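You operate a simulated robot arm through the tools that you are given. There is no shell and no other tool.

You are at the controls of a simulated robot arm. One attempt, no reset.

Task
Swap plate C's 2 mm shim for the shim or shims that close the gap, and clamp them.
Fine: fewest shims that fill the gap; the 2 mm shim ends fully out.

Only the result counts: the job must be done as asked and must still hold three seconds after the hand-in. Knocking over, shifting, dropping, spilling or breaking anything else fails it.

Robot
A 7-joint arm with a two-finger parallel gripper, fixed in place. Base frame: the origin is at the foot of the arm, x ahead of it, y to its left, z up; the work surface is at about z = 0.66. Units: m, degrees, N and s.
With the tool pointing down near the work surface it reaches from about 0.12 to 0.66 m from the base axis. Its first joint turns from -66.0 to 66.0 degrees. Payload 2.4 kg.
The TCP is the grasp point between the finger pads, 0.03 m short of the fingertips. In the tool frame z runs along the fingers and y along their closing line. The gripper opens to 0.094 m. The fingers are 0.028 m wide and 0.01 m thick; the gripper's body (0.05 by 0.096 m) begins 0.055 m behind the TCP.
Orientation is that of the tool frame in the base frame, as a unit quaternion [x, y, z, w]. With the fingers straight down and closing along the base's y, the tool's x points along the base's -x, its y along +y and its z along -z.

Tools
- The arm moves only by the tool play_rows. Its argument "motion" is a list of rows, each a list of 7 numbers: the shift along the base's x, y, z in units of 500 mm (1.0 is 500 mm), then the turn, a rotation vector about the base's x, y, z in units of 45 degrees (1.0 is 45 degrees), then the closure, from 0 (fully open) to 1 (shut). In form: [[tx, ty, tz, ax, ay, az, fingers], ...]. A call has 1 to 20 rows; each row is the pose to reach, as a shift and turn from the pose commanded when the call began. A call with a number of a shift or a turn outside -1 to 1 is refused whole. Rows are played at 5 a second. More than 0.05 m and 8.6 degrees between two rows, or a gripper value outside its range, and nothing of the call is played. A pose out of reach is approached as far as the arm can. The call stops where the force on the tool passes 40 N (or 10 N more than at its start, if that is more) or the arm is blocked; 0.2 s more then pass. Each finger travels about 0.153 m/s and halts on what it meets, pressing with about 36 N; the grip force reading is that of the motor and also rises with nothing between the fingers. The clock runs only during rows and for 0.2 s after the last one: add rows that repeat a pose to give the fingers time. The reply holds the time, the measured pose of the TCP, the force on the tool along the base axes, the opening and the grip force, in the units named above and with some noise, with the torque about the TCP (base axes, N m) and any sound that the robot's microphone picked up, and new pictures: "pictures" is both (left out), scene, wrist or none.
- Cameras (640 x 400 px; columns grow to the right, rows downward): "scene" is fixed at [0.0504, 0.4971, 1.4295]; the picture's right is [-0.52, -0.86, 0.00], its down [-0.61, 0.37, -0.70] and it looks along [0.60, -0.36, -0.71] (base axes); focal length 331 px, centre (320, 200). "wrist" rides on the gripper at [0.076, 0.014, -0.102] in the tool frame; the picture's right is [-0.18, 0.98, 0.00], its down [-0.75, -0.14, -0.64] and it looks along [-0.63, -0.12, 0.77] (tool axes); focal length 243 px, centre (320, 200). There is no depth. A picture from a camera that has moved, and an enlarged one, comes with that camera's place and axes in the base frame and with its lens.
- zoom(camera, box): a new picture of the part [left, top, right, bottom] of that camera's present view, enlarged. It takes no simulated time.
- hand_in(): hands the job in; it is judged then, once.

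Nothing tells you positions but the pictures and the camera data. Unless the task says otherwise, let go and move clear before handing in.

The tools are called as a command line: name --pt "numbers of a row" for each row, then --argument value for the rest, lists and objects as JSON in quotes. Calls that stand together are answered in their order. play_rows: Moves the arm, as the interface text tells. Its arguments: {"type":"object","properties":{"motion":{"type":"array"},"pictures":{"type":"string","enum":["both","scene","wrist","none"]}},"required":["motion"]} The other tools are called the same way: zoom (camera, box) takes an enlarged picture of a part of a camera's view; hand_in () hands the job in.

At the start:

```text
clock: 0.0
position: [0.4018, 0.0925, 1.0102]
tcp_rot: [0.0, 1.0, 0.0, 0.0]
wrist_force: [-0.4, -0.1, -0.8]
ft_torque: [0.0, 0.0, 0.01]
opening: 0.094
finger_force: 0.0
```

scene: 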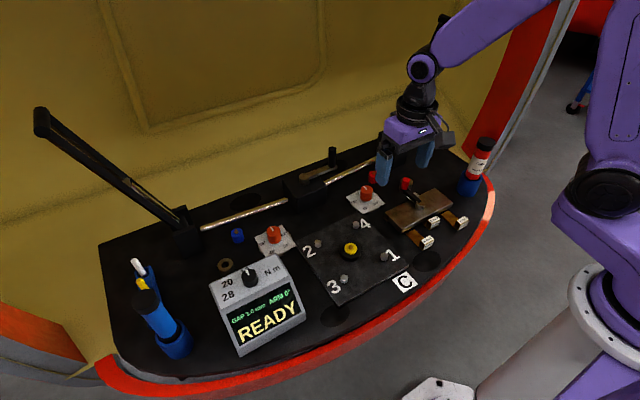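
wrist: 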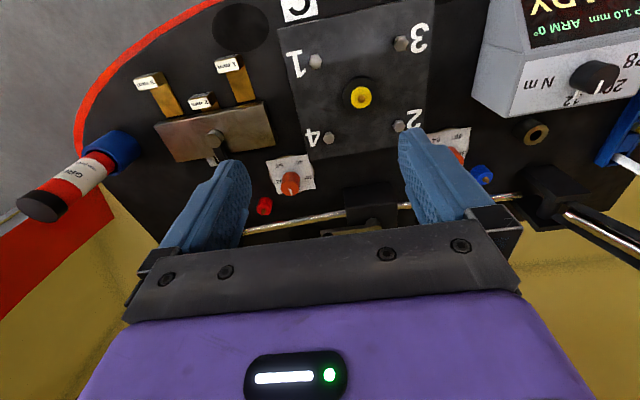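

I see a workbench with plate C (four numbered bolts), a gauge box reading "READY", a clamped shim block with three shims, levers and knobs. I'll zoom in to read the details before moving.

zoom --camera "scene" --box '[200, 240, 320, 360]'

zoom --camera "scene" --box '[340, 140, 500, 260]'

zoom --camera "wrist" --box '[120, 40, 300, 200]'

zoom --camera "wrist" --box '[460, 0, 640, 120]'

zoom --camera "scene" --box '[220, 140, 420, 260]'

zoom --camera "wrist" --box '[240, 100, 560, 280]'

```text
3.33 times, centred on (260, 300) of scene
camera zoom: at [0.0504, 0.4971, 1.4295], right [-0.52, -0.86, 0.0], down [-0.61, 0.37, -0.7], along [0.6, -0.36, -0.71], focal length 1104 px, centre (520, -133)
```

zoom: 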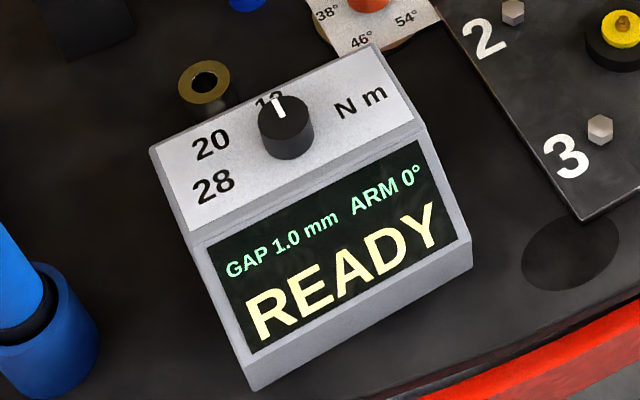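

```text
3.33 times, centred on (420, 200) of scene
camera zoom: at [0.0504, 0.4971, 1.4295], right [-0.52, -0.86, 0.0], down [-0.61, 0.37, -0.7], along [0.6, -0.36, -0.71], focal length 1104 px, centre (-13, 200)
```

zoom: 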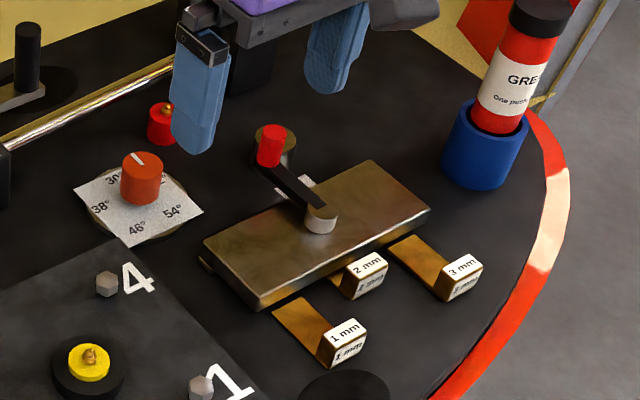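

```text
2.50 times, centred on (210, 120) of wrist
camera zoom: at [0.3246, 0.1051, 1.112], right [0.18, 0.98, 0.0], down [0.75, -0.14, 0.64], along [0.63, -0.12, -0.77], focal length 606 px, centre (595, 400)
```

zoom: 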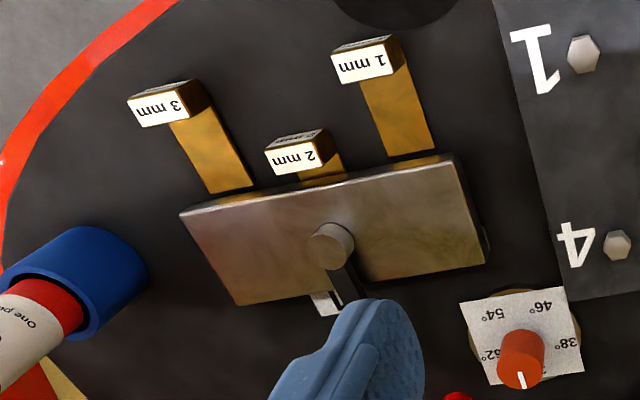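

```text
3.33 times, centred on (550, 60) of wrist
camera zoom: at [0.3246, 0.1051, 1.112], right [0.18, 0.98, 0.0], down [0.75, -0.14, 0.64], along [0.63, -0.12, -0.77], focal length 809 px, centre (-447, 667)
```

zoom: 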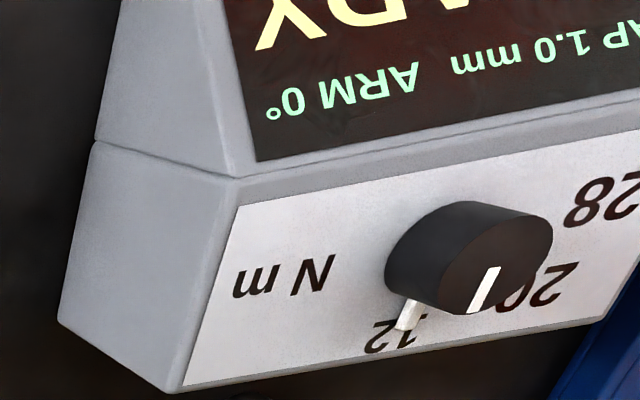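

```text
3.20 times, centred on (320, 200) of scene
camera zoom: at [0.0504, 0.4971, 1.4295], right [-0.52, -0.86, 0.0], down [-0.61, 0.37, -0.7], along [0.6, -0.36, -0.71], focal length 1060 px, centre (320, 200)
```

zoom: 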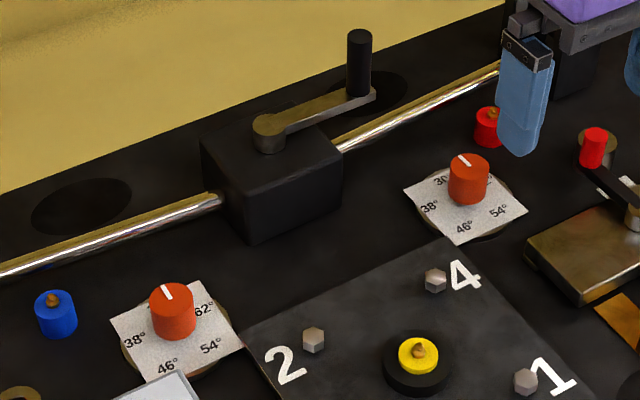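

```text
2.00 times, centred on (400, 190) of wrist
camera zoom: at [0.3246, 0.1051, 1.112], right [0.18, 0.98, 0.0], down [0.75, -0.14, 0.64], along [0.63, -0.12, -0.77], focal length 485 px, centre (160, 220)
```

zoom: 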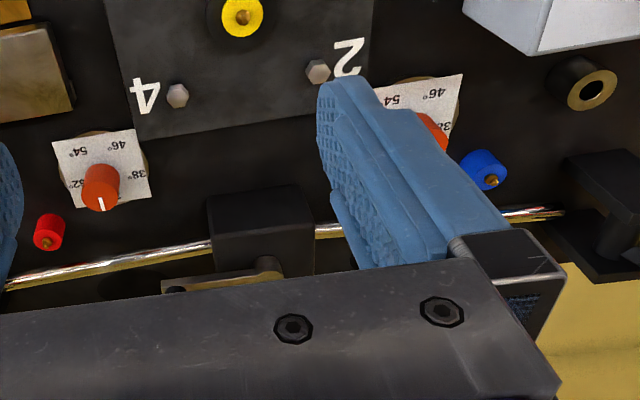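

The display reads GAP 1.0 mm with the 2 mm shim in, so the full gap is probably 3 mm, though I'll confirm that once it is unclamped. The shim station is near (0.42, -0.09), and I'm moving the wrist camera closer to look at the clamp and tabs.

play_rows --pt "-0.013 -0.038 -0.0425 0 0 0 0" --pt "-0.026 -0.076 -0.085 0 0 0 0" --pt "-0.039 -0.114 -0.1275 0 0 0 0" --pt "-0.052 -0.152 -0.17 0 0 0 0" --pt "-0.065 -0.19 -0.2125 0 0 0 0" --pt "-0.078 -0.228 -0.255 0 0 0 0" --pt "-0.091 -0.266 -0.2975 0 0 0 0" --pt "-0.104 -0.305 -0.34 0 0 0 0" --pt "-0.104 -0.305 -0.34 0 0 0 0"

```text
clock: 2.0
position: [0.3494, -0.061, 0.8384]
tcp_rot: [0.0, 1.0, 0.0, 0.001]
wrist_force: [0.5, 0.0, -0.1]
ft_torque: [0.0, -0.05, -0.01]
opening: 0.0942
finger_force: 0.0
camera wrist: at [0.2728, -0.0484, 0.9406], right [0.18, 0.98, 0.0], down [0.75, -0.14, 0.64], along [0.63, -0.12, -0.77], focal length 243 px, centre (320, 200)
```

scene: 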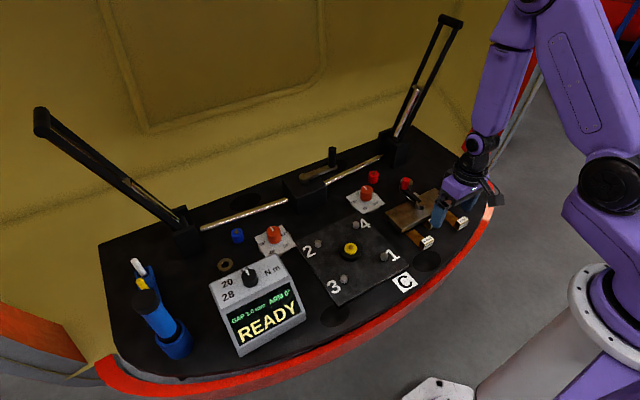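
wrist: 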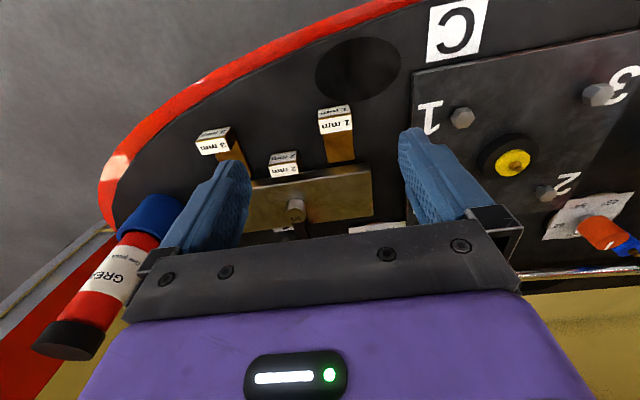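

The tabs are visible but the fingers hide the lever. I'll zoom here, then back off towards the robot to see the clamp handle.

zoom --camera "wrist" --box '[180, 80, 420, 230]'

play_rows --pt "-0.06 -0.04 0.0 0 0 0 0" --pt "-0.12 -0.04 0.0 0 0 0 0" --pt "-0.18 -0.04 0.0 0 0 0 0" --pt "-0.22 -0.04 0.0 0 0 0 0" --pt "-0.22 -0.04 0.0 0 0 0 0"

zoom --camera "wrist" --box '[180, 100, 420, 250]'

zoom --camera "scene" --box '[340, 140, 500, 260]'

```text
2.67 times, centred on (300, 155) of wrist
camera zoom: at [0.2728, -0.0484, 0.9406], right [0.18, 0.98, 0.0], down [0.75, -0.14, 0.64], along [0.63, -0.12, -0.77], focal length 647 px, centre (373, 320)
```

zoom: 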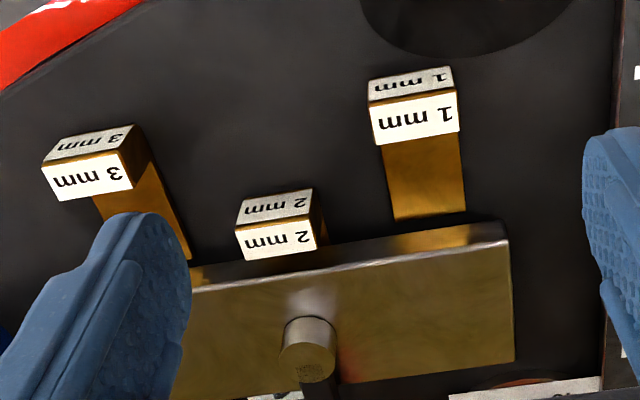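

```text
clock: 3.2
position: [0.2489, -0.0777, 0.8351]
tcp_rot: [0.0, 1.0, 0.0, -0.001]
wrist_force: [-0.2, -0.3, -0.7]
ft_torque: [0.01, -0.03, 0.0]
opening: 0.0939
finger_force: 0.1
out of reach, approached as far as the arm can: row 4, 5
camera wrist: at [0.172, -0.0649, 0.9382], right [0.18, 0.98, 0.0], down [0.75, -0.14, 0.64], along [0.63, -0.12, -0.77], focal length 243 px, centre (320, 200)
```

scene: 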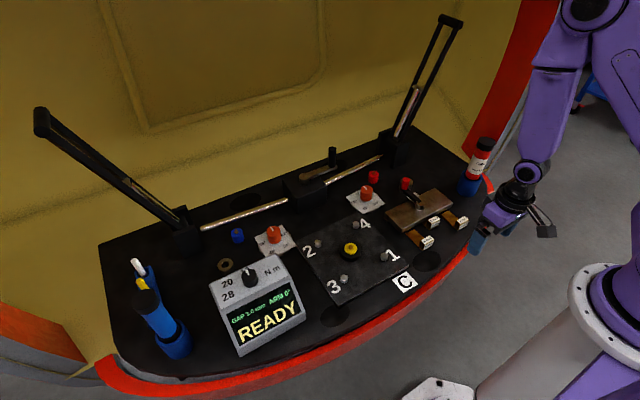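
wrist: 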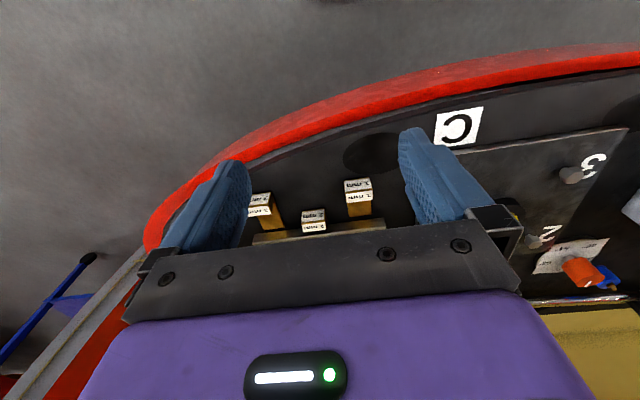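

```text
2.67 times, centred on (300, 175) of wrist
camera zoom: at [0.172, -0.0649, 0.9382], right [0.18, 0.98, 0.0], down [0.75, -0.14, 0.64], along [0.63, -0.12, -0.77], focal length 647 px, centre (373, 267)
```

zoom: 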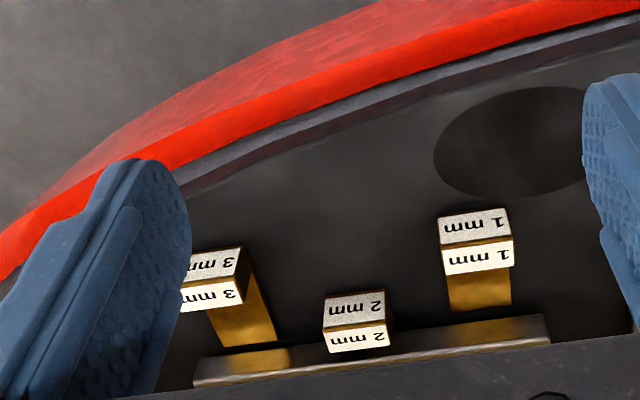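

```text
3.33 times, centred on (420, 200) of scene
camera zoom: at [0.0504, 0.4971, 1.4295], right [-0.52, -0.86, 0.0], down [-0.61, 0.37, -0.7], along [0.6, -0.36, -0.71], focal length 1104 px, centre (-13, 200)
```

zoom: 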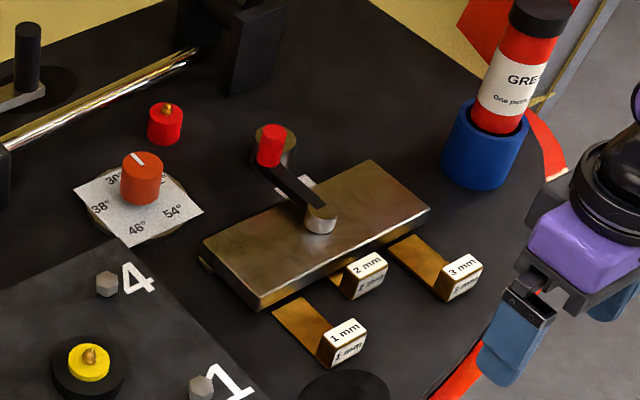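

The tabs sit at about z 0.69, the clamp hub is near (0.485, -0.122), and the red lever handle is near (0.57, -0.13). I'm going up and over to get a clear view of the lever between the fingers.

play_rows --pt "0.0 0 0.08 0 0 0 0" --pt "0.06 -0.02 0.14 0 0 0 0" --pt "0.12 -0.04 0.2 0 0 0 0" --pt "0.18 -0.06 0.23 0 0 0 0" --pt "0.25 -0.08 0.23 0 0 0 0" --pt "0.32 -0.08 0.23 0 0 0 0" --pt "0.36 -0.08 0.23 0 0 0 0" --pt "0.36 -0.08 0.23 0 0 0 0"

zoom --camera "wrist" --box '[220, 90, 420, 240]'

```text
clock: 5.0
position: [0.4297, -0.119, 0.9511]
tcp_rot: [0.001, 1.0, 0.0, 0.0]
wrist_force: [-0.1, 0.3, 0.5]
ft_torque: [-0.02, 0.01, -0.03]
opening: 0.0939
finger_force: 0.0
out of reach, approached as far as the arm can: row 1
camera wrist: at [0.3523, -0.1055, 1.053], right [0.18, 0.98, 0.0], down [0.75, -0.14, 0.64], along [0.63, -0.12, -0.77], focal length 243 px, centre (320, 200)
```

scene: 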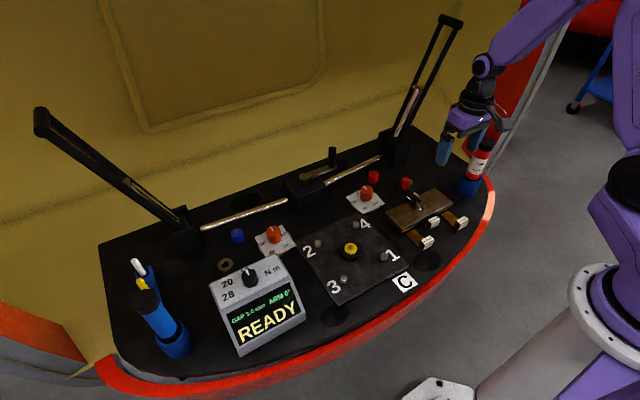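
wrist: 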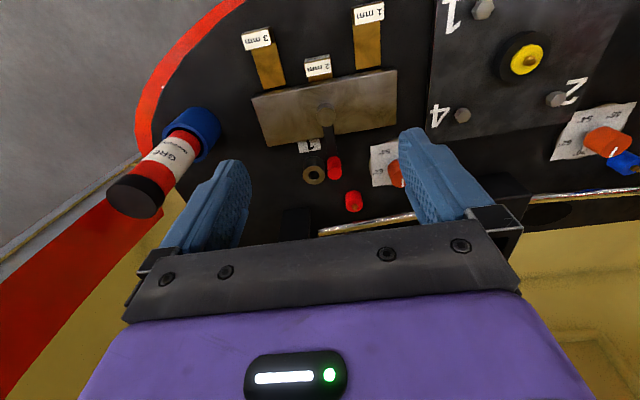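

```text
2.67 times, centred on (320, 165) of wrist
camera zoom: at [0.3523, -0.1055, 1.053], right [0.18, 0.98, 0.0], down [0.75, -0.14, 0.64], along [0.63, -0.12, -0.77], focal length 647 px, centre (320, 293)
```

zoom: 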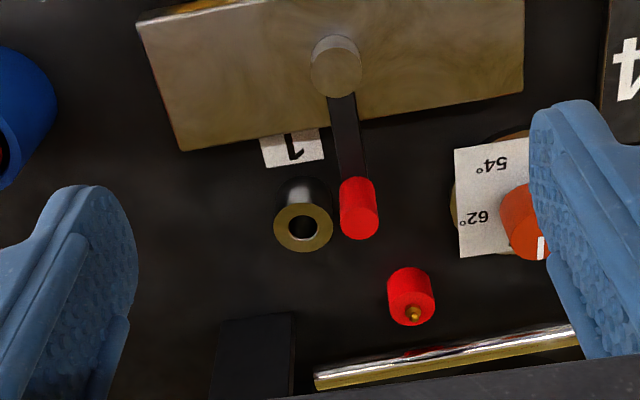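

The lever points away from the robot, with a white label and a brass ring next to it. I'm zooming tighter to read that label.

zoom --camera "wrist" --box '[285, 120, 365, 190]'

zoom --camera "scene" --box '[380, 170, 440, 220]'

zoom --camera "scene" --box '[370, 170, 480, 260]'

```text
5.71 times, centred on (325, 155) of wrist
camera zoom: at [0.3523, -0.1055, 1.053], right [0.18, 0.98, 0.0], down [0.75, -0.14, 0.64], along [0.63, -0.12, -0.77], focal length 1386 px, centre (291, 457)
```

zoom: 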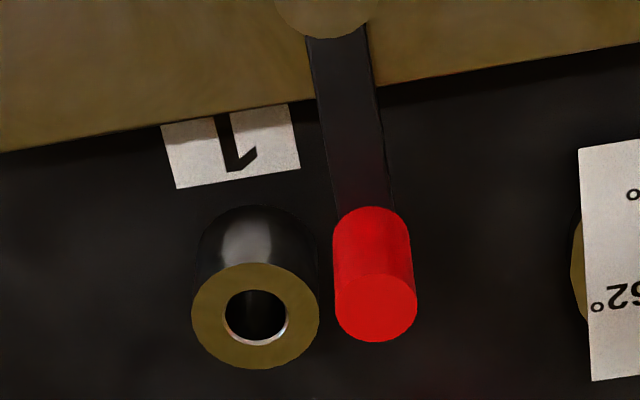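

```text
8.00 times, centred on (410, 195) of scene
camera zoom: at [0.0504, 0.4971, 1.4295], right [-0.52, -0.86, 0.0], down [-0.61, 0.37, -0.7], along [0.6, -0.36, -0.71], focal length 2649 px, centre (-400, 240)
```

zoom: 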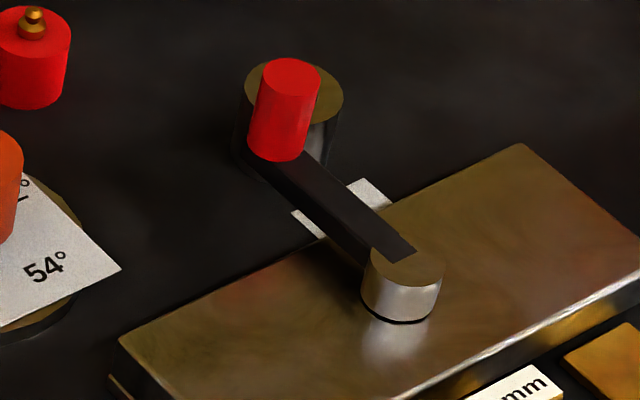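

```text
4.44 times, centred on (425, 215) of scene
camera zoom: at [0.0504, 0.4971, 1.4295], right [-0.52, -0.86, 0.0], down [-0.61, 0.37, -0.7], along [0.6, -0.36, -0.71], focal length 1472 px, centre (-147, 133)
```

zoom: 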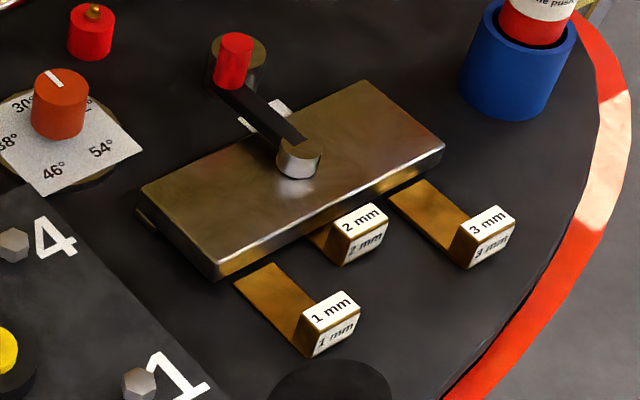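

The "1" label appears to belong to the brass bushing. The lever hub is near (0.48, -0.12), with the red handle at about (0.556, -0.12) and its top at z about 0.75. The shims slide along x. I'm going above the handle for a close check.

play_rows --pt "0.05 0 -0.05 0 0 0 0" --pt "0.11 0 -0.11 0 0 0 0" --pt "0.17 0 -0.17 0 0 0 0.2" --pt "0.22 0 -0.23 0 0 0 0.3" --pt "0.2526 -0.002 -0.29 0 0 0 0.3" --pt "0.2526 -0.002 -0.302 0 0 0 0.3" --pt "0.2526 -0.002 -0.302 0 0 0 0.3"

zoom --camera "wrist" --box '[200, 80, 440, 230]'

zoom --camera "scene" --box '[340, 120, 480, 220]'

```text
clock: 6.6
position: [0.5569, -0.1208, 0.7997]
tcp_rot: [0.001, 1.0, 0.0, 0.0]
wrist_force: [0.5, 0.8, 0.9]
ft_torque: [-0.01, 0.01, 0.0]
opening: 0.0659
finger_force: 0.1
camera wrist: at [0.4799, -0.1072, 0.9019], right [0.18, 0.98, 0.0], down [0.75, -0.14, 0.64], along [0.63, -0.12, -0.77], focal length 243 px, centre (320, 200)
```

scene: 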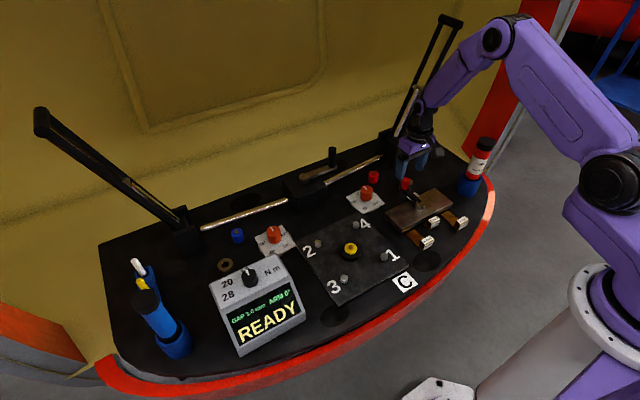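
wrist: 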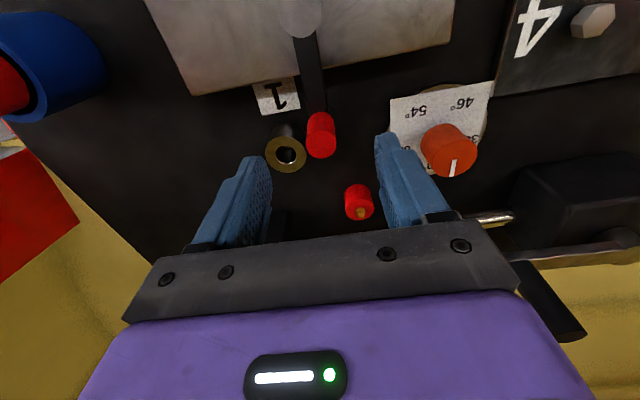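

```text
2.67 times, centred on (320, 155) of wrist
camera zoom: at [0.4799, -0.1072, 0.9019], right [0.18, 0.98, 0.0], down [0.75, -0.14, 0.64], along [0.63, -0.12, -0.77], focal length 647 px, centre (320, 320)
```

zoom: 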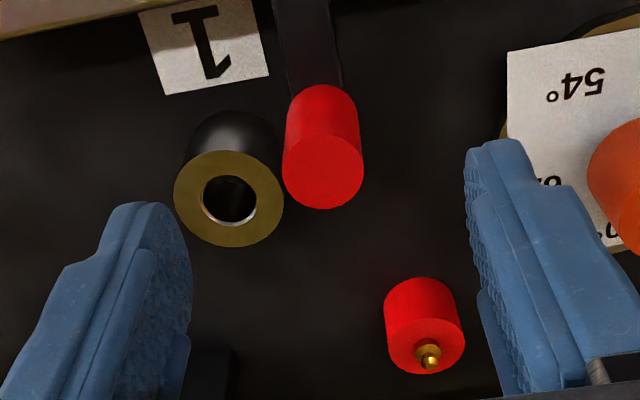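

```text
4.00 times, centred on (410, 170) of scene
camera zoom: at [0.0504, 0.4971, 1.4295], right [-0.52, -0.86, 0.0], down [-0.61, 0.37, -0.7], along [0.6, -0.36, -0.71], focal length 1324 px, centre (-40, 320)
```

zoom: 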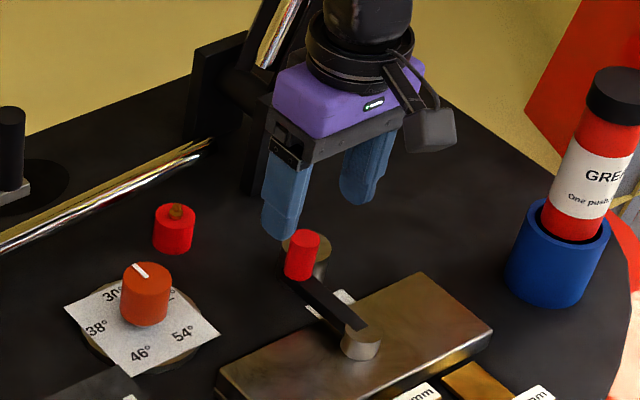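

The handle is centred between the fingers. I'm lowering so the tips sit just above the lever arm, then gripping the handle.

play_rows --pt "-0.002 0.001 -0.04 0 0 0 0.3" --pt "-0.002 0.001 -0.08 0 0 0 0.3" --pt "-0.002 0.001 -0.1 0 0 0 0.3" --pt "-0.002 0.001 -0.1 0 0 0 0.6" --pt "-0.002 0.001 -0.1 0 0 0 1" --pt "-0.002 0.001 -0.1 0 0 0 1" --pt "-0.002 0.001 -0.1 0 0 0 1"

zoom --camera "scene" --box '[340, 120, 480, 220]'

```text
clock: 8.2
position: [0.5557, -0.1214, 0.7491]
tcp_rot: [0.001, 1.0, 0.0, 0.001]
wrist_force: [3.1, -4.4, -3.8]
ft_torque: [0.41, -0.12, 0.1]
opening: 0.0212
finger_force: 45.1
camera wrist: at [0.48, -0.1069, 0.8522], right [0.19, 0.98, 0.0], down [0.75, -0.14, 0.64], along [0.63, -0.12, -0.77], focal length 243 px, centre (320, 200)
```

scene: 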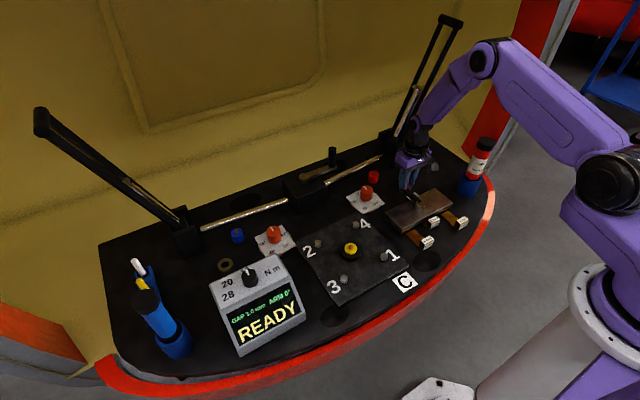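
wrist: 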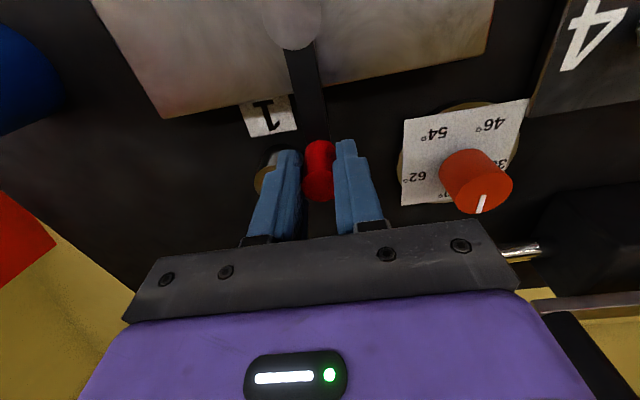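

```text
4.00 times, centred on (410, 170) of scene
camera zoom: at [0.0506, 0.4969, 1.4295], right [-0.52, -0.86, 0.0], down [-0.61, 0.37, -0.7], along [0.6, -0.36, -0.71], focal length 1324 px, centre (-40, 320)
```

zoom: 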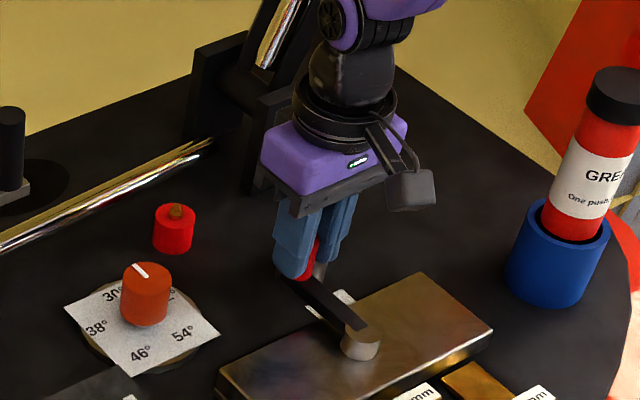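

The handle is gripped at a 21 mm opening. I'm testing a small counter-clockwise swing of 15° about the hub, with the tool turning along with it.

play_rows --pt "-0.0006 0.0131 0 0 0 0.1111 1" --pt "-0.0023 0.0261 0 0 0 0.2222 1" --pt "-0.0051 0.0388 0 0 0 0.3333 1" --pt "-0.0051 0.0388 0 0 0 0.3333 1"

zoom --camera "scene" --box '[340, 120, 480, 220]'

```text
clock: 8.8
position: [0.5554, -0.1209, 0.7498]
tcp_rot: [-0.058, 0.998, -0.002, 0.005]
wrist_force: [4.0, -6.8, -7.6]
ft_torque: [0.35, -0.02, -0.04]
opening: 0.0214
finger_force: 44.6
stopped in row 2: the force on the tool passed its limit at 45 N (the readings are from after the stop); the commanded pose is now the measured one
camera wrist: at [0.4768, -0.1157, 0.8517], right [0.07, 1.0, 0.0], down [0.76, -0.05, 0.65], along [0.65, -0.05, -0.76], focal length 243 px, centre (320, 200)
```

scene: 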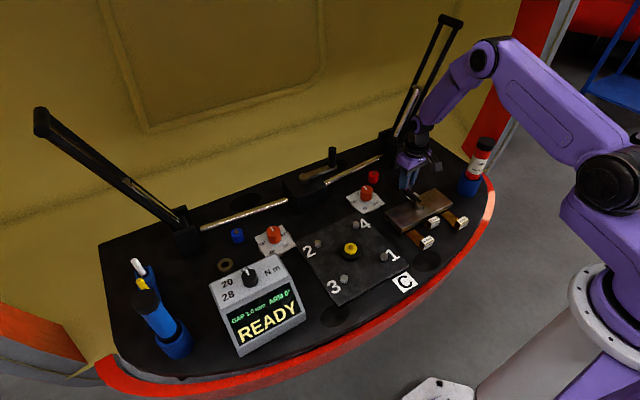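
wrist: 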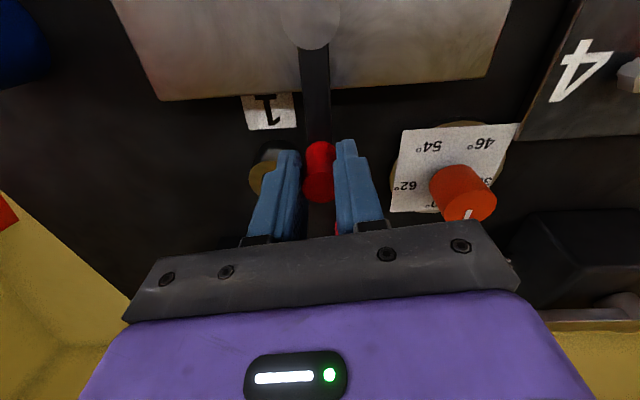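

```text
4.00 times, centred on (410, 170) of scene
camera zoom: at [0.0506, 0.4969, 1.4295], right [-0.52, -0.86, 0.0], down [-0.61, 0.37, -0.7], along [0.6, -0.36, -0.71], focal length 1324 px, centre (-40, 320)
```

zoom: 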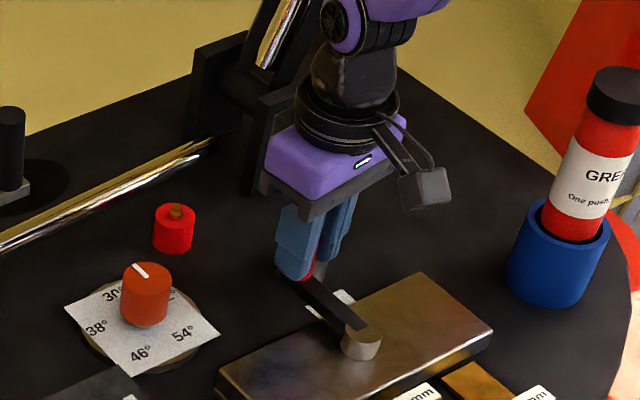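

Counter-clockwise is blocked hard, so that is a stop. Now I'll try clockwise, towards -y, in small steps.

play_rows --pt "-0.0006 -0.0131 0 0 0 -0.13 1" --pt "-0.0023 -0.0261 0 0 0 -0.26 1" --pt "-0.0051 -0.0388 0 0 0 -0.39 1" --pt "-0.0051 -0.0388 0 0 0 -0.39 1"

zoom --camera "scene" --box '[340, 120, 480, 220]'

```text
clock: 9.8
position: [0.5534, -0.1373, 0.7509]
tcp_rot: [0.095, 0.995, -0.002, 0.003]
wrist_force: [5.3, -4.5, -8.7]
ft_torque: [0.67, 0.03, 0.18]
opening: 0.0214
finger_force: 45.3
camera wrist: at [0.4799, -0.1098, 0.8519], right [0.37, 0.93, 0.0], down [0.71, -0.28, 0.65], along [0.6, -0.24, -0.76], focal length 243 px, centre (320, 200)
```

scene: 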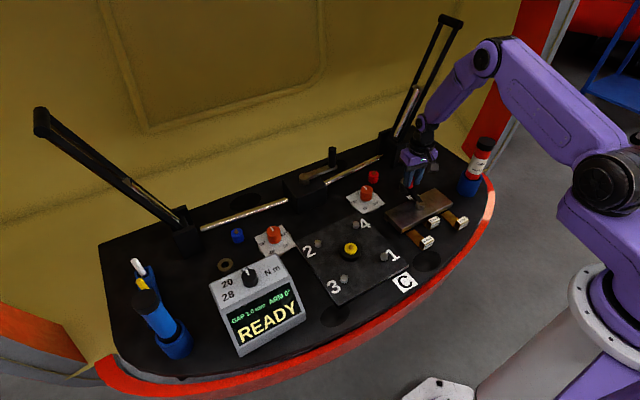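
wrist: 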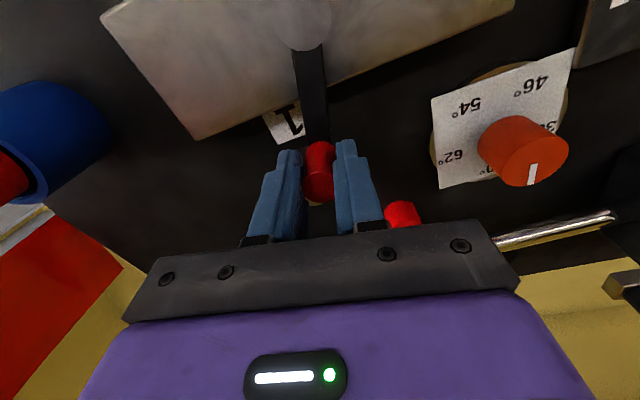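

```text
4.00 times, centred on (410, 170) of scene
camera zoom: at [0.0507, 0.4969, 1.4295], right [-0.52, -0.86, 0.0], down [-0.61, 0.37, -0.7], along [0.6, -0.36, -0.71], focal length 1324 px, centre (-40, 320)
```

zoom: 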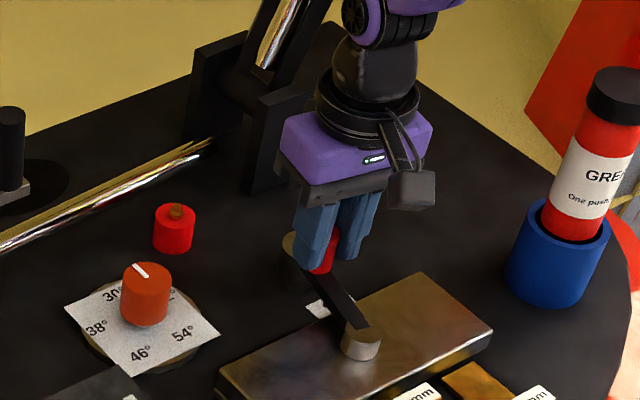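

Clockwise works: the lever has moved about 13°. I'm continuing the swing.

play_rows --pt "-0.0063 -0.0186 0 0 0 -0.1667 1" --pt "-0.015 -0.0362 0 0 0 -0.3333 1" --pt "-0.0259 -0.0525 0 0 0 -0.5 1" --pt "-0.0388 -0.0672 0 0 0 -0.6667 1" --pt "-0.0536 -0.0802 0 0 0 -0.8333 1" --pt "-0.0699 -0.0911 0 0 0 -1 1" --pt "-0.0699 -0.0911 0 0 0 -1 1"

zoom --camera "scene" --box '[340, 120, 500, 240]'

zoom --camera "scene" --box '[200, 240, 320, 360]'

```text
clock: 11.3
position: [0.518, -0.1833, 0.7499]
tcp_rot: [0.468, 0.884, -0.003, 0.002]
wrist_force: [-1.7, 7.8, 3.5]
ft_torque: [-0.33, -0.95, -0.16]
opening: 0.0214
finger_force: 45.0
camera wrist: at [0.486, -0.1124, 0.8519], right [0.92, 0.4, 0.0], down [0.31, -0.7, 0.65], along [0.26, -0.59, -0.76], focal length 243 px, centre (320, 200)
```

scene: 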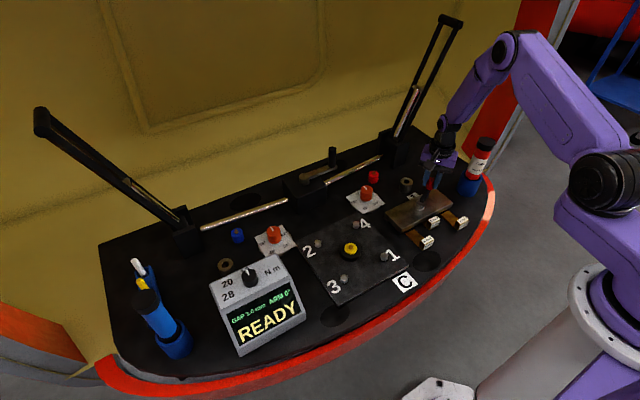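
wrist: 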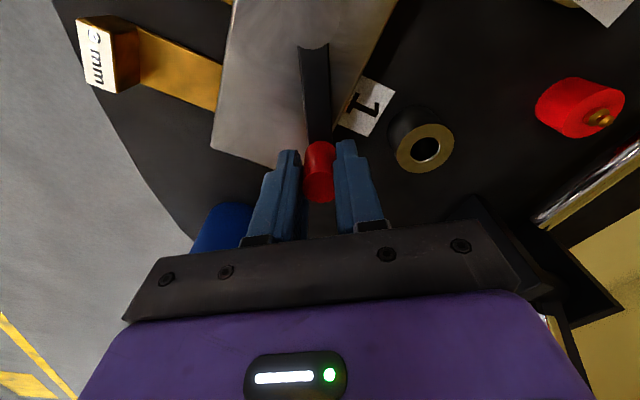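

```text
3.33 times, centred on (420, 180) of scene
camera zoom: at [0.0503, 0.4973, 1.4294], right [-0.52, -0.86, 0.0], down [-0.61, 0.37, -0.7], along [0.6, -0.36, -0.71], focal length 1104 px, centre (-13, 267)
```

zoom: 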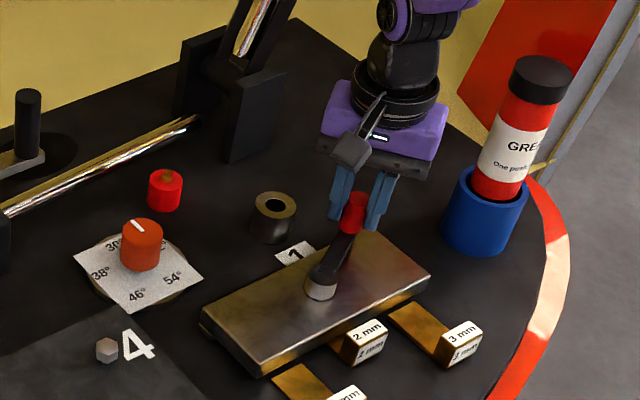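

```text
3.33 times, centred on (260, 300) of scene
camera zoom: at [0.0503, 0.4973, 1.4294], right [-0.52, -0.86, 0.0], down [-0.61, 0.37, -0.7], along [0.6, -0.36, -0.71], focal length 1104 px, centre (520, -133)
```

zoom: 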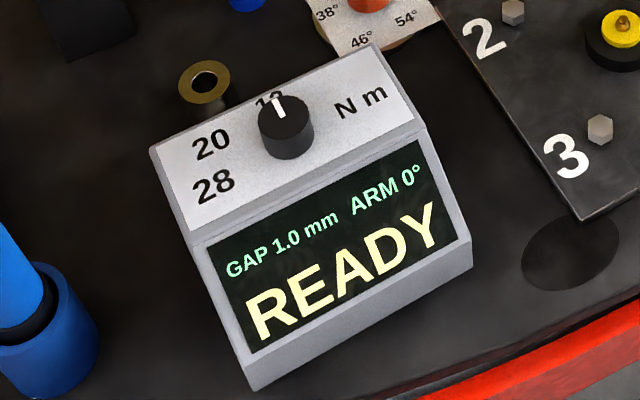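

The lever is at about -60° and still moving freely. I'm continuing towards 90° to find the end stop.

play_rows --pt "-0.0176 -0.0087 0 0 0 -0.1667 1" --pt "-0.0362 -0.015 0 0 0 -0.3333 1" --pt "-0.0554 -0.0188 0 0 0 -0.5 1" --pt "-0.075 -0.0201 0 0 0 -0.6667 1" --pt "-0.0946 -0.0188 0 0 0 -0.8333 1" --pt "-0.0946 -0.0188 0 0 0 -0.8333 1"

zoom --camera "scene" --box '[340, 120, 500, 240]'

zoom --camera "scene" --box '[200, 240, 320, 360]'

```text
clock: 12.5
position: [0.4842, -0.1913, 0.7507]
tcp_rot: [0.693, 0.721, -0.001, 0.01]
wrist_force: [12.2, 0.0, -14.6]
ft_torque: [-0.17, 0.66, 0.16]
opening: 0.0216
finger_force: 45.1
stopped in row 5: the force on the tool passed its limit at 47 N (the readings are from after the stop); the commanded pose is now the measured one
camera wrist: at [0.4935, -0.1145, 0.852], right [0.99, -0.14, 0.02], down [-0.12, -0.75, 0.65], along [-0.08, -0.65, -0.76], focal length 243 px, centre (320, 200)
```

scene: 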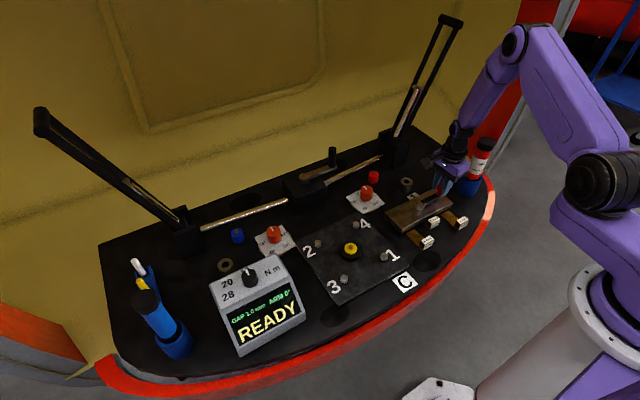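
wrist: 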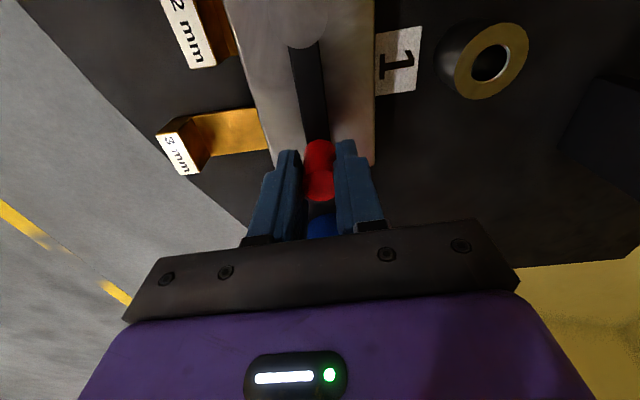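

```text
3.33 times, centred on (420, 180) of scene
camera zoom: at [0.0509, 0.4969, 1.4295], right [-0.52, -0.86, 0.0], down [-0.61, 0.37, -0.7], along [0.6, -0.36, -0.71], focal length 1104 px, centre (-13, 267)
```

zoom: 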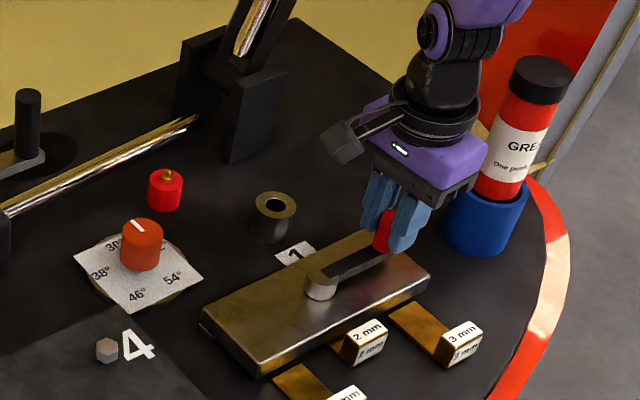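

```text
3.33 times, centred on (260, 300) of scene
camera zoom: at [0.0509, 0.4969, 1.4295], right [-0.52, -0.86, 0.0], down [-0.61, 0.37, -0.7], along [0.6, -0.36, -0.71], focal length 1104 px, centre (520, -133)
```

zoom: 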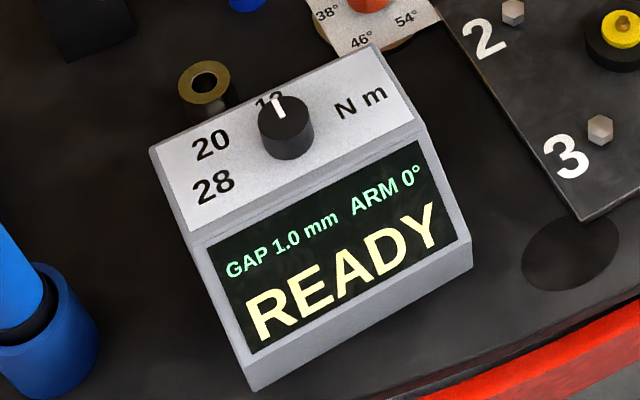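

The lever stopped at about 90°, pointing towards -y along the plate, so the clamp should be open, though the display is unchanged. I'm releasing the handle, lifting clear and turning the tool back.

play_rows --pt "0 0 0 0 0 0 0.5" --pt "0 0 0 0 0 0 0.5" --pt "0 0 0.08 0 0 0 0.5" --pt "0 0 0.16 0 0 0 0.5" --pt "-0.05 0.02 0.2 0 0 0.16 0.5" --pt "-0.1 0.04 0.2 0 0 0.32 0.5" --pt "-0.15 0.06 0.2 0 0 0.48 0.5" --pt "-0.18 0.08 0.2 0 0 0.64 0.5" --pt "-0.2 0.1 0.2 0 0 0.8 0.5" --pt "-0.22 0.12 0.2 0 0 0.96 0.5" --pt "-0.22 0.12 0.2 0 0 0.96 0.5" --pictures "scene"

zoom --camera "scene" --box '[340, 120, 500, 240]'

zoom --camera "scene" --box '[200, 240, 320, 360]'

```text
clock: 14.9
position: [0.3708, -0.1314, 0.8513]
tcp_rot: [0.379, 0.926, 0.002, 0.008]
wrist_force: [-0.1, -0.5, -0.4]
ft_torque: [-0.03, 0.03, 0.01]
opening: 0.0469
finger_force: 0.0
```

scene: 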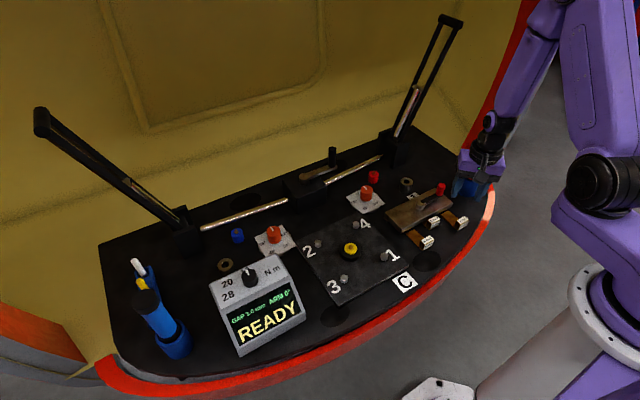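

```text
3.33 times, centred on (420, 180) of scene
camera zoom: at [0.0504, 0.4971, 1.4295], right [-0.52, -0.86, 0.0], down [-0.61, 0.37, -0.7], along [0.6, -0.36, -0.71], focal length 1104 px, centre (-13, 267)
```

zoom: 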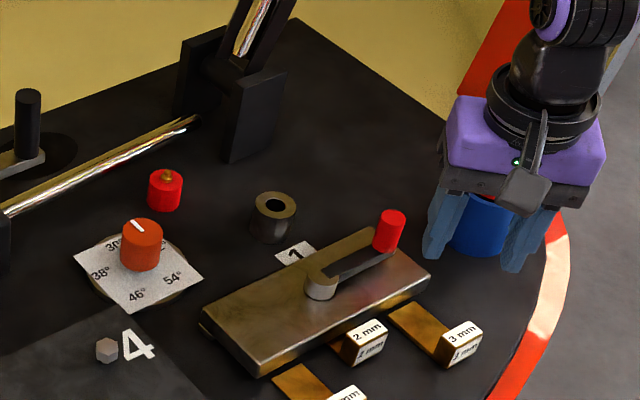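

```text
3.33 times, centred on (260, 300) of scene
camera zoom: at [0.0504, 0.4971, 1.4295], right [-0.52, -0.86, 0.0], down [-0.61, 0.37, -0.7], along [0.6, -0.36, -0.71], focal length 1104 px, centre (520, -133)
```

zoom: 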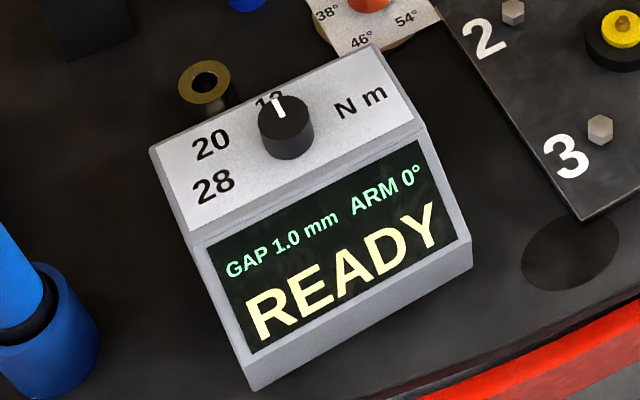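

The clamp lever is over and the display still shows a 1.0 mm gap with the 2 mm shim in. I'm squaring the tool and moving above the 2 mm tab at about (0.423, -0.12).

play_rows --pt "0.016 0.004 0 -0.001 0.003 0.165 0.47" --pt "0.032 0.008 0 -0.002 0.006 0.33 0.47" --pt "0.048 0.012 -0.02 -0.003 0.01 0.495 0.47" --pt "0.064 0.016 -0.05 -0.004 0.014 0.66 0.47" --pt "0.08 0.02 -0.08 -0.005 0.018 0.825 0.47" --pt "0.098 0.0226 -0.1 -0.005 0.021 0.989 0.47" --pt "0.098 0.0226 -0.1 -0.005 0.021 0.989 0.47"

zoom --camera "wrist" --box '[200, 50, 440, 200]'

zoom --camera "scene" --box '[370, 150, 510, 270]'

```text
clock: 16.5
position: [0.4222, -0.1205, 0.802]
tcp_rot: [0.0, 1.0, -0.001, 0.001]
wrist_force: [-0.3, -0.1, -0.6]
ft_torque: [0.01, -0.01, -0.01]
opening: 0.0497
finger_force: 0.0
camera wrist: at [0.3456, -0.1077, 0.9038], right [0.18, 0.98, 0.0], down [0.75, -0.14, 0.64], along [0.63, -0.12, -0.77], focal length 243 px, centre (320, 200)
```

scene: 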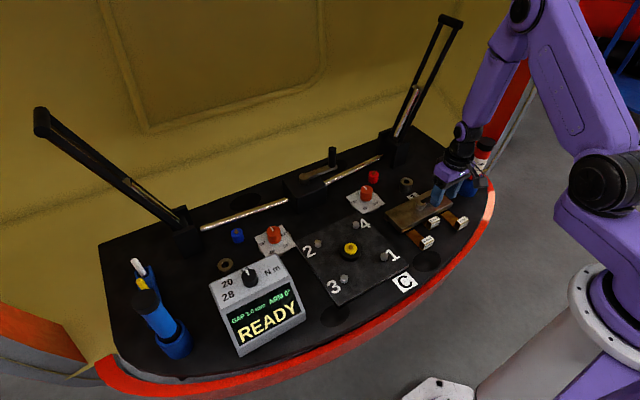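
wrist: 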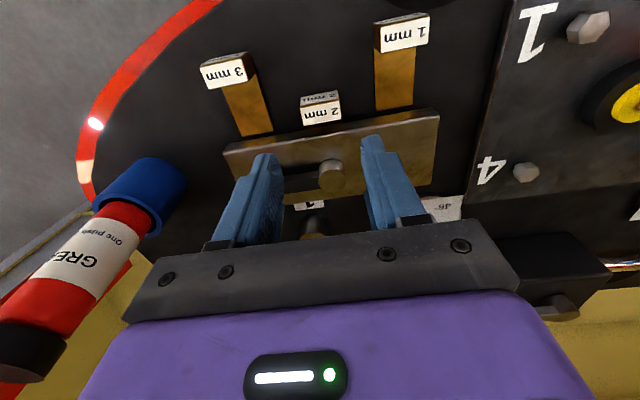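

```text
2.67 times, centred on (320, 125) of wrist
camera zoom: at [0.3456, -0.1077, 0.9038], right [0.18, 0.98, 0.0], down [0.75, -0.14, 0.64], along [0.63, -0.12, -0.77], focal length 647 px, centre (320, 400)
```

zoom: 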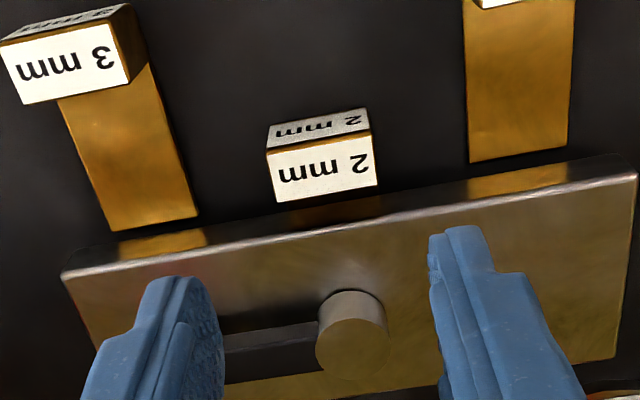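

```text
3.33 times, centred on (440, 210) of scene
camera zoom: at [0.0504, 0.4971, 1.4295], right [-0.52, -0.86, 0.0], down [-0.61, 0.37, -0.7], along [0.6, -0.36, -0.71], focal length 1104 px, centre (-80, 167)
```

zoom: 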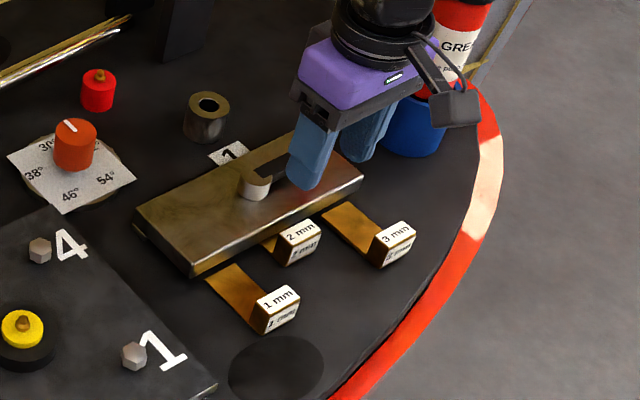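

The 2 mm tab is centred at about (0.423, -0.121), with its top at about 0.69. I'm descending with the fingers either side of it and gripping.

play_rows --pt "-0.002 0 -0.06 0 0 0 0.47" --pt "-0.003 0 -0.12 0 0 0 0.47" --pt "-0.003 0 -0.17 0 0 0 0.47" --pt "-0.003 0 -0.206 0 0 0 0.47" --pt "-0.003 0 -0.206 0 0 0 0.47" --pt "-0.003 0 -0.206 0 0 0 0.7" --pt "-0.003 0 -0.206 0 0 0 0.8" --pt "-0.003 0 -0.206 0 0 0 0.8"

zoom --camera "wrist" --box '[200, 50, 440, 200]'

zoom --camera "scene" --box '[370, 150, 510, 270]'

```text
clock: 18.3
position: [0.4197, -0.1202, 0.6986]
tcp_rot: [0.0, 1.0, -0.001, 0.0]
wrist_force: [0.3, 12.5, -7.7]
ft_torque: [0.15, -0.68, 0.09]
opening: 0.0351
finger_force: 44.6
camera wrist: at [0.3432, -0.1072, 0.8007], right [0.18, 0.98, 0.0], down [0.75, -0.14, 0.64], along [0.63, -0.12, -0.77], focal length 243 px, centre (320, 200)
```

scene: 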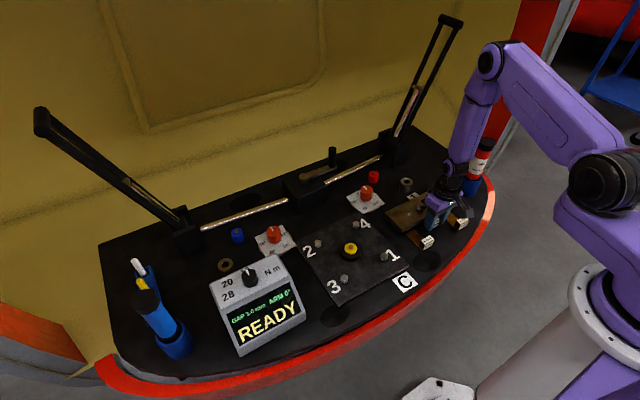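
wrist: 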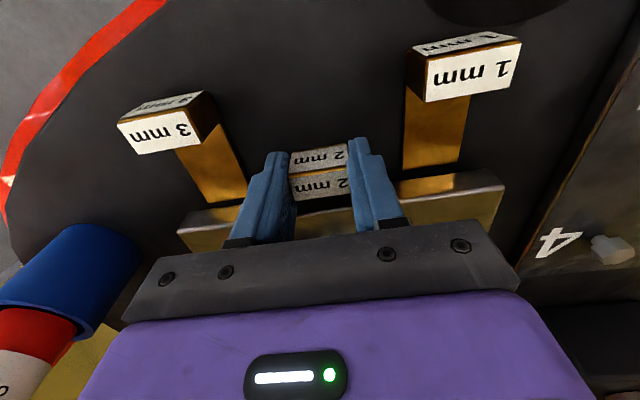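

```text
2.67 times, centred on (320, 125) of wrist
camera zoom: at [0.3432, -0.1072, 0.8007], right [0.18, 0.98, 0.0], down [0.75, -0.14, 0.64], along [0.63, -0.12, -0.77], focal length 647 px, centre (320, 400)
```

zoom: 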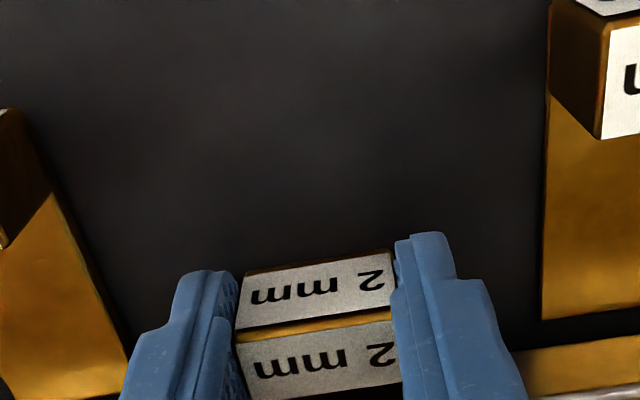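

```text
3.33 times, centred on (440, 210) of scene
camera zoom: at [0.0505, 0.4973, 1.4294], right [-0.52, -0.86, 0.0], down [-0.61, 0.37, -0.7], along [0.6, -0.36, -0.71], focal length 1104 px, centre (-80, 167)
```

zoom: 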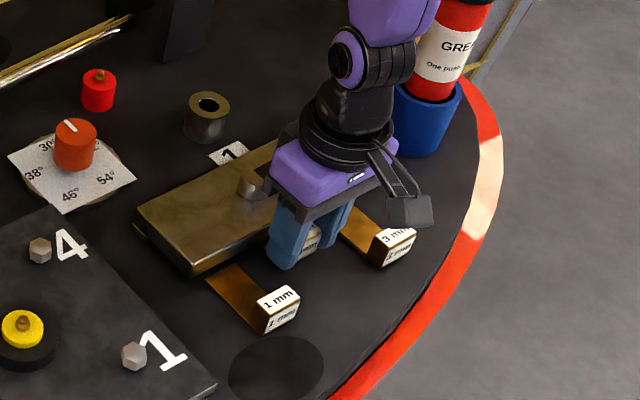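

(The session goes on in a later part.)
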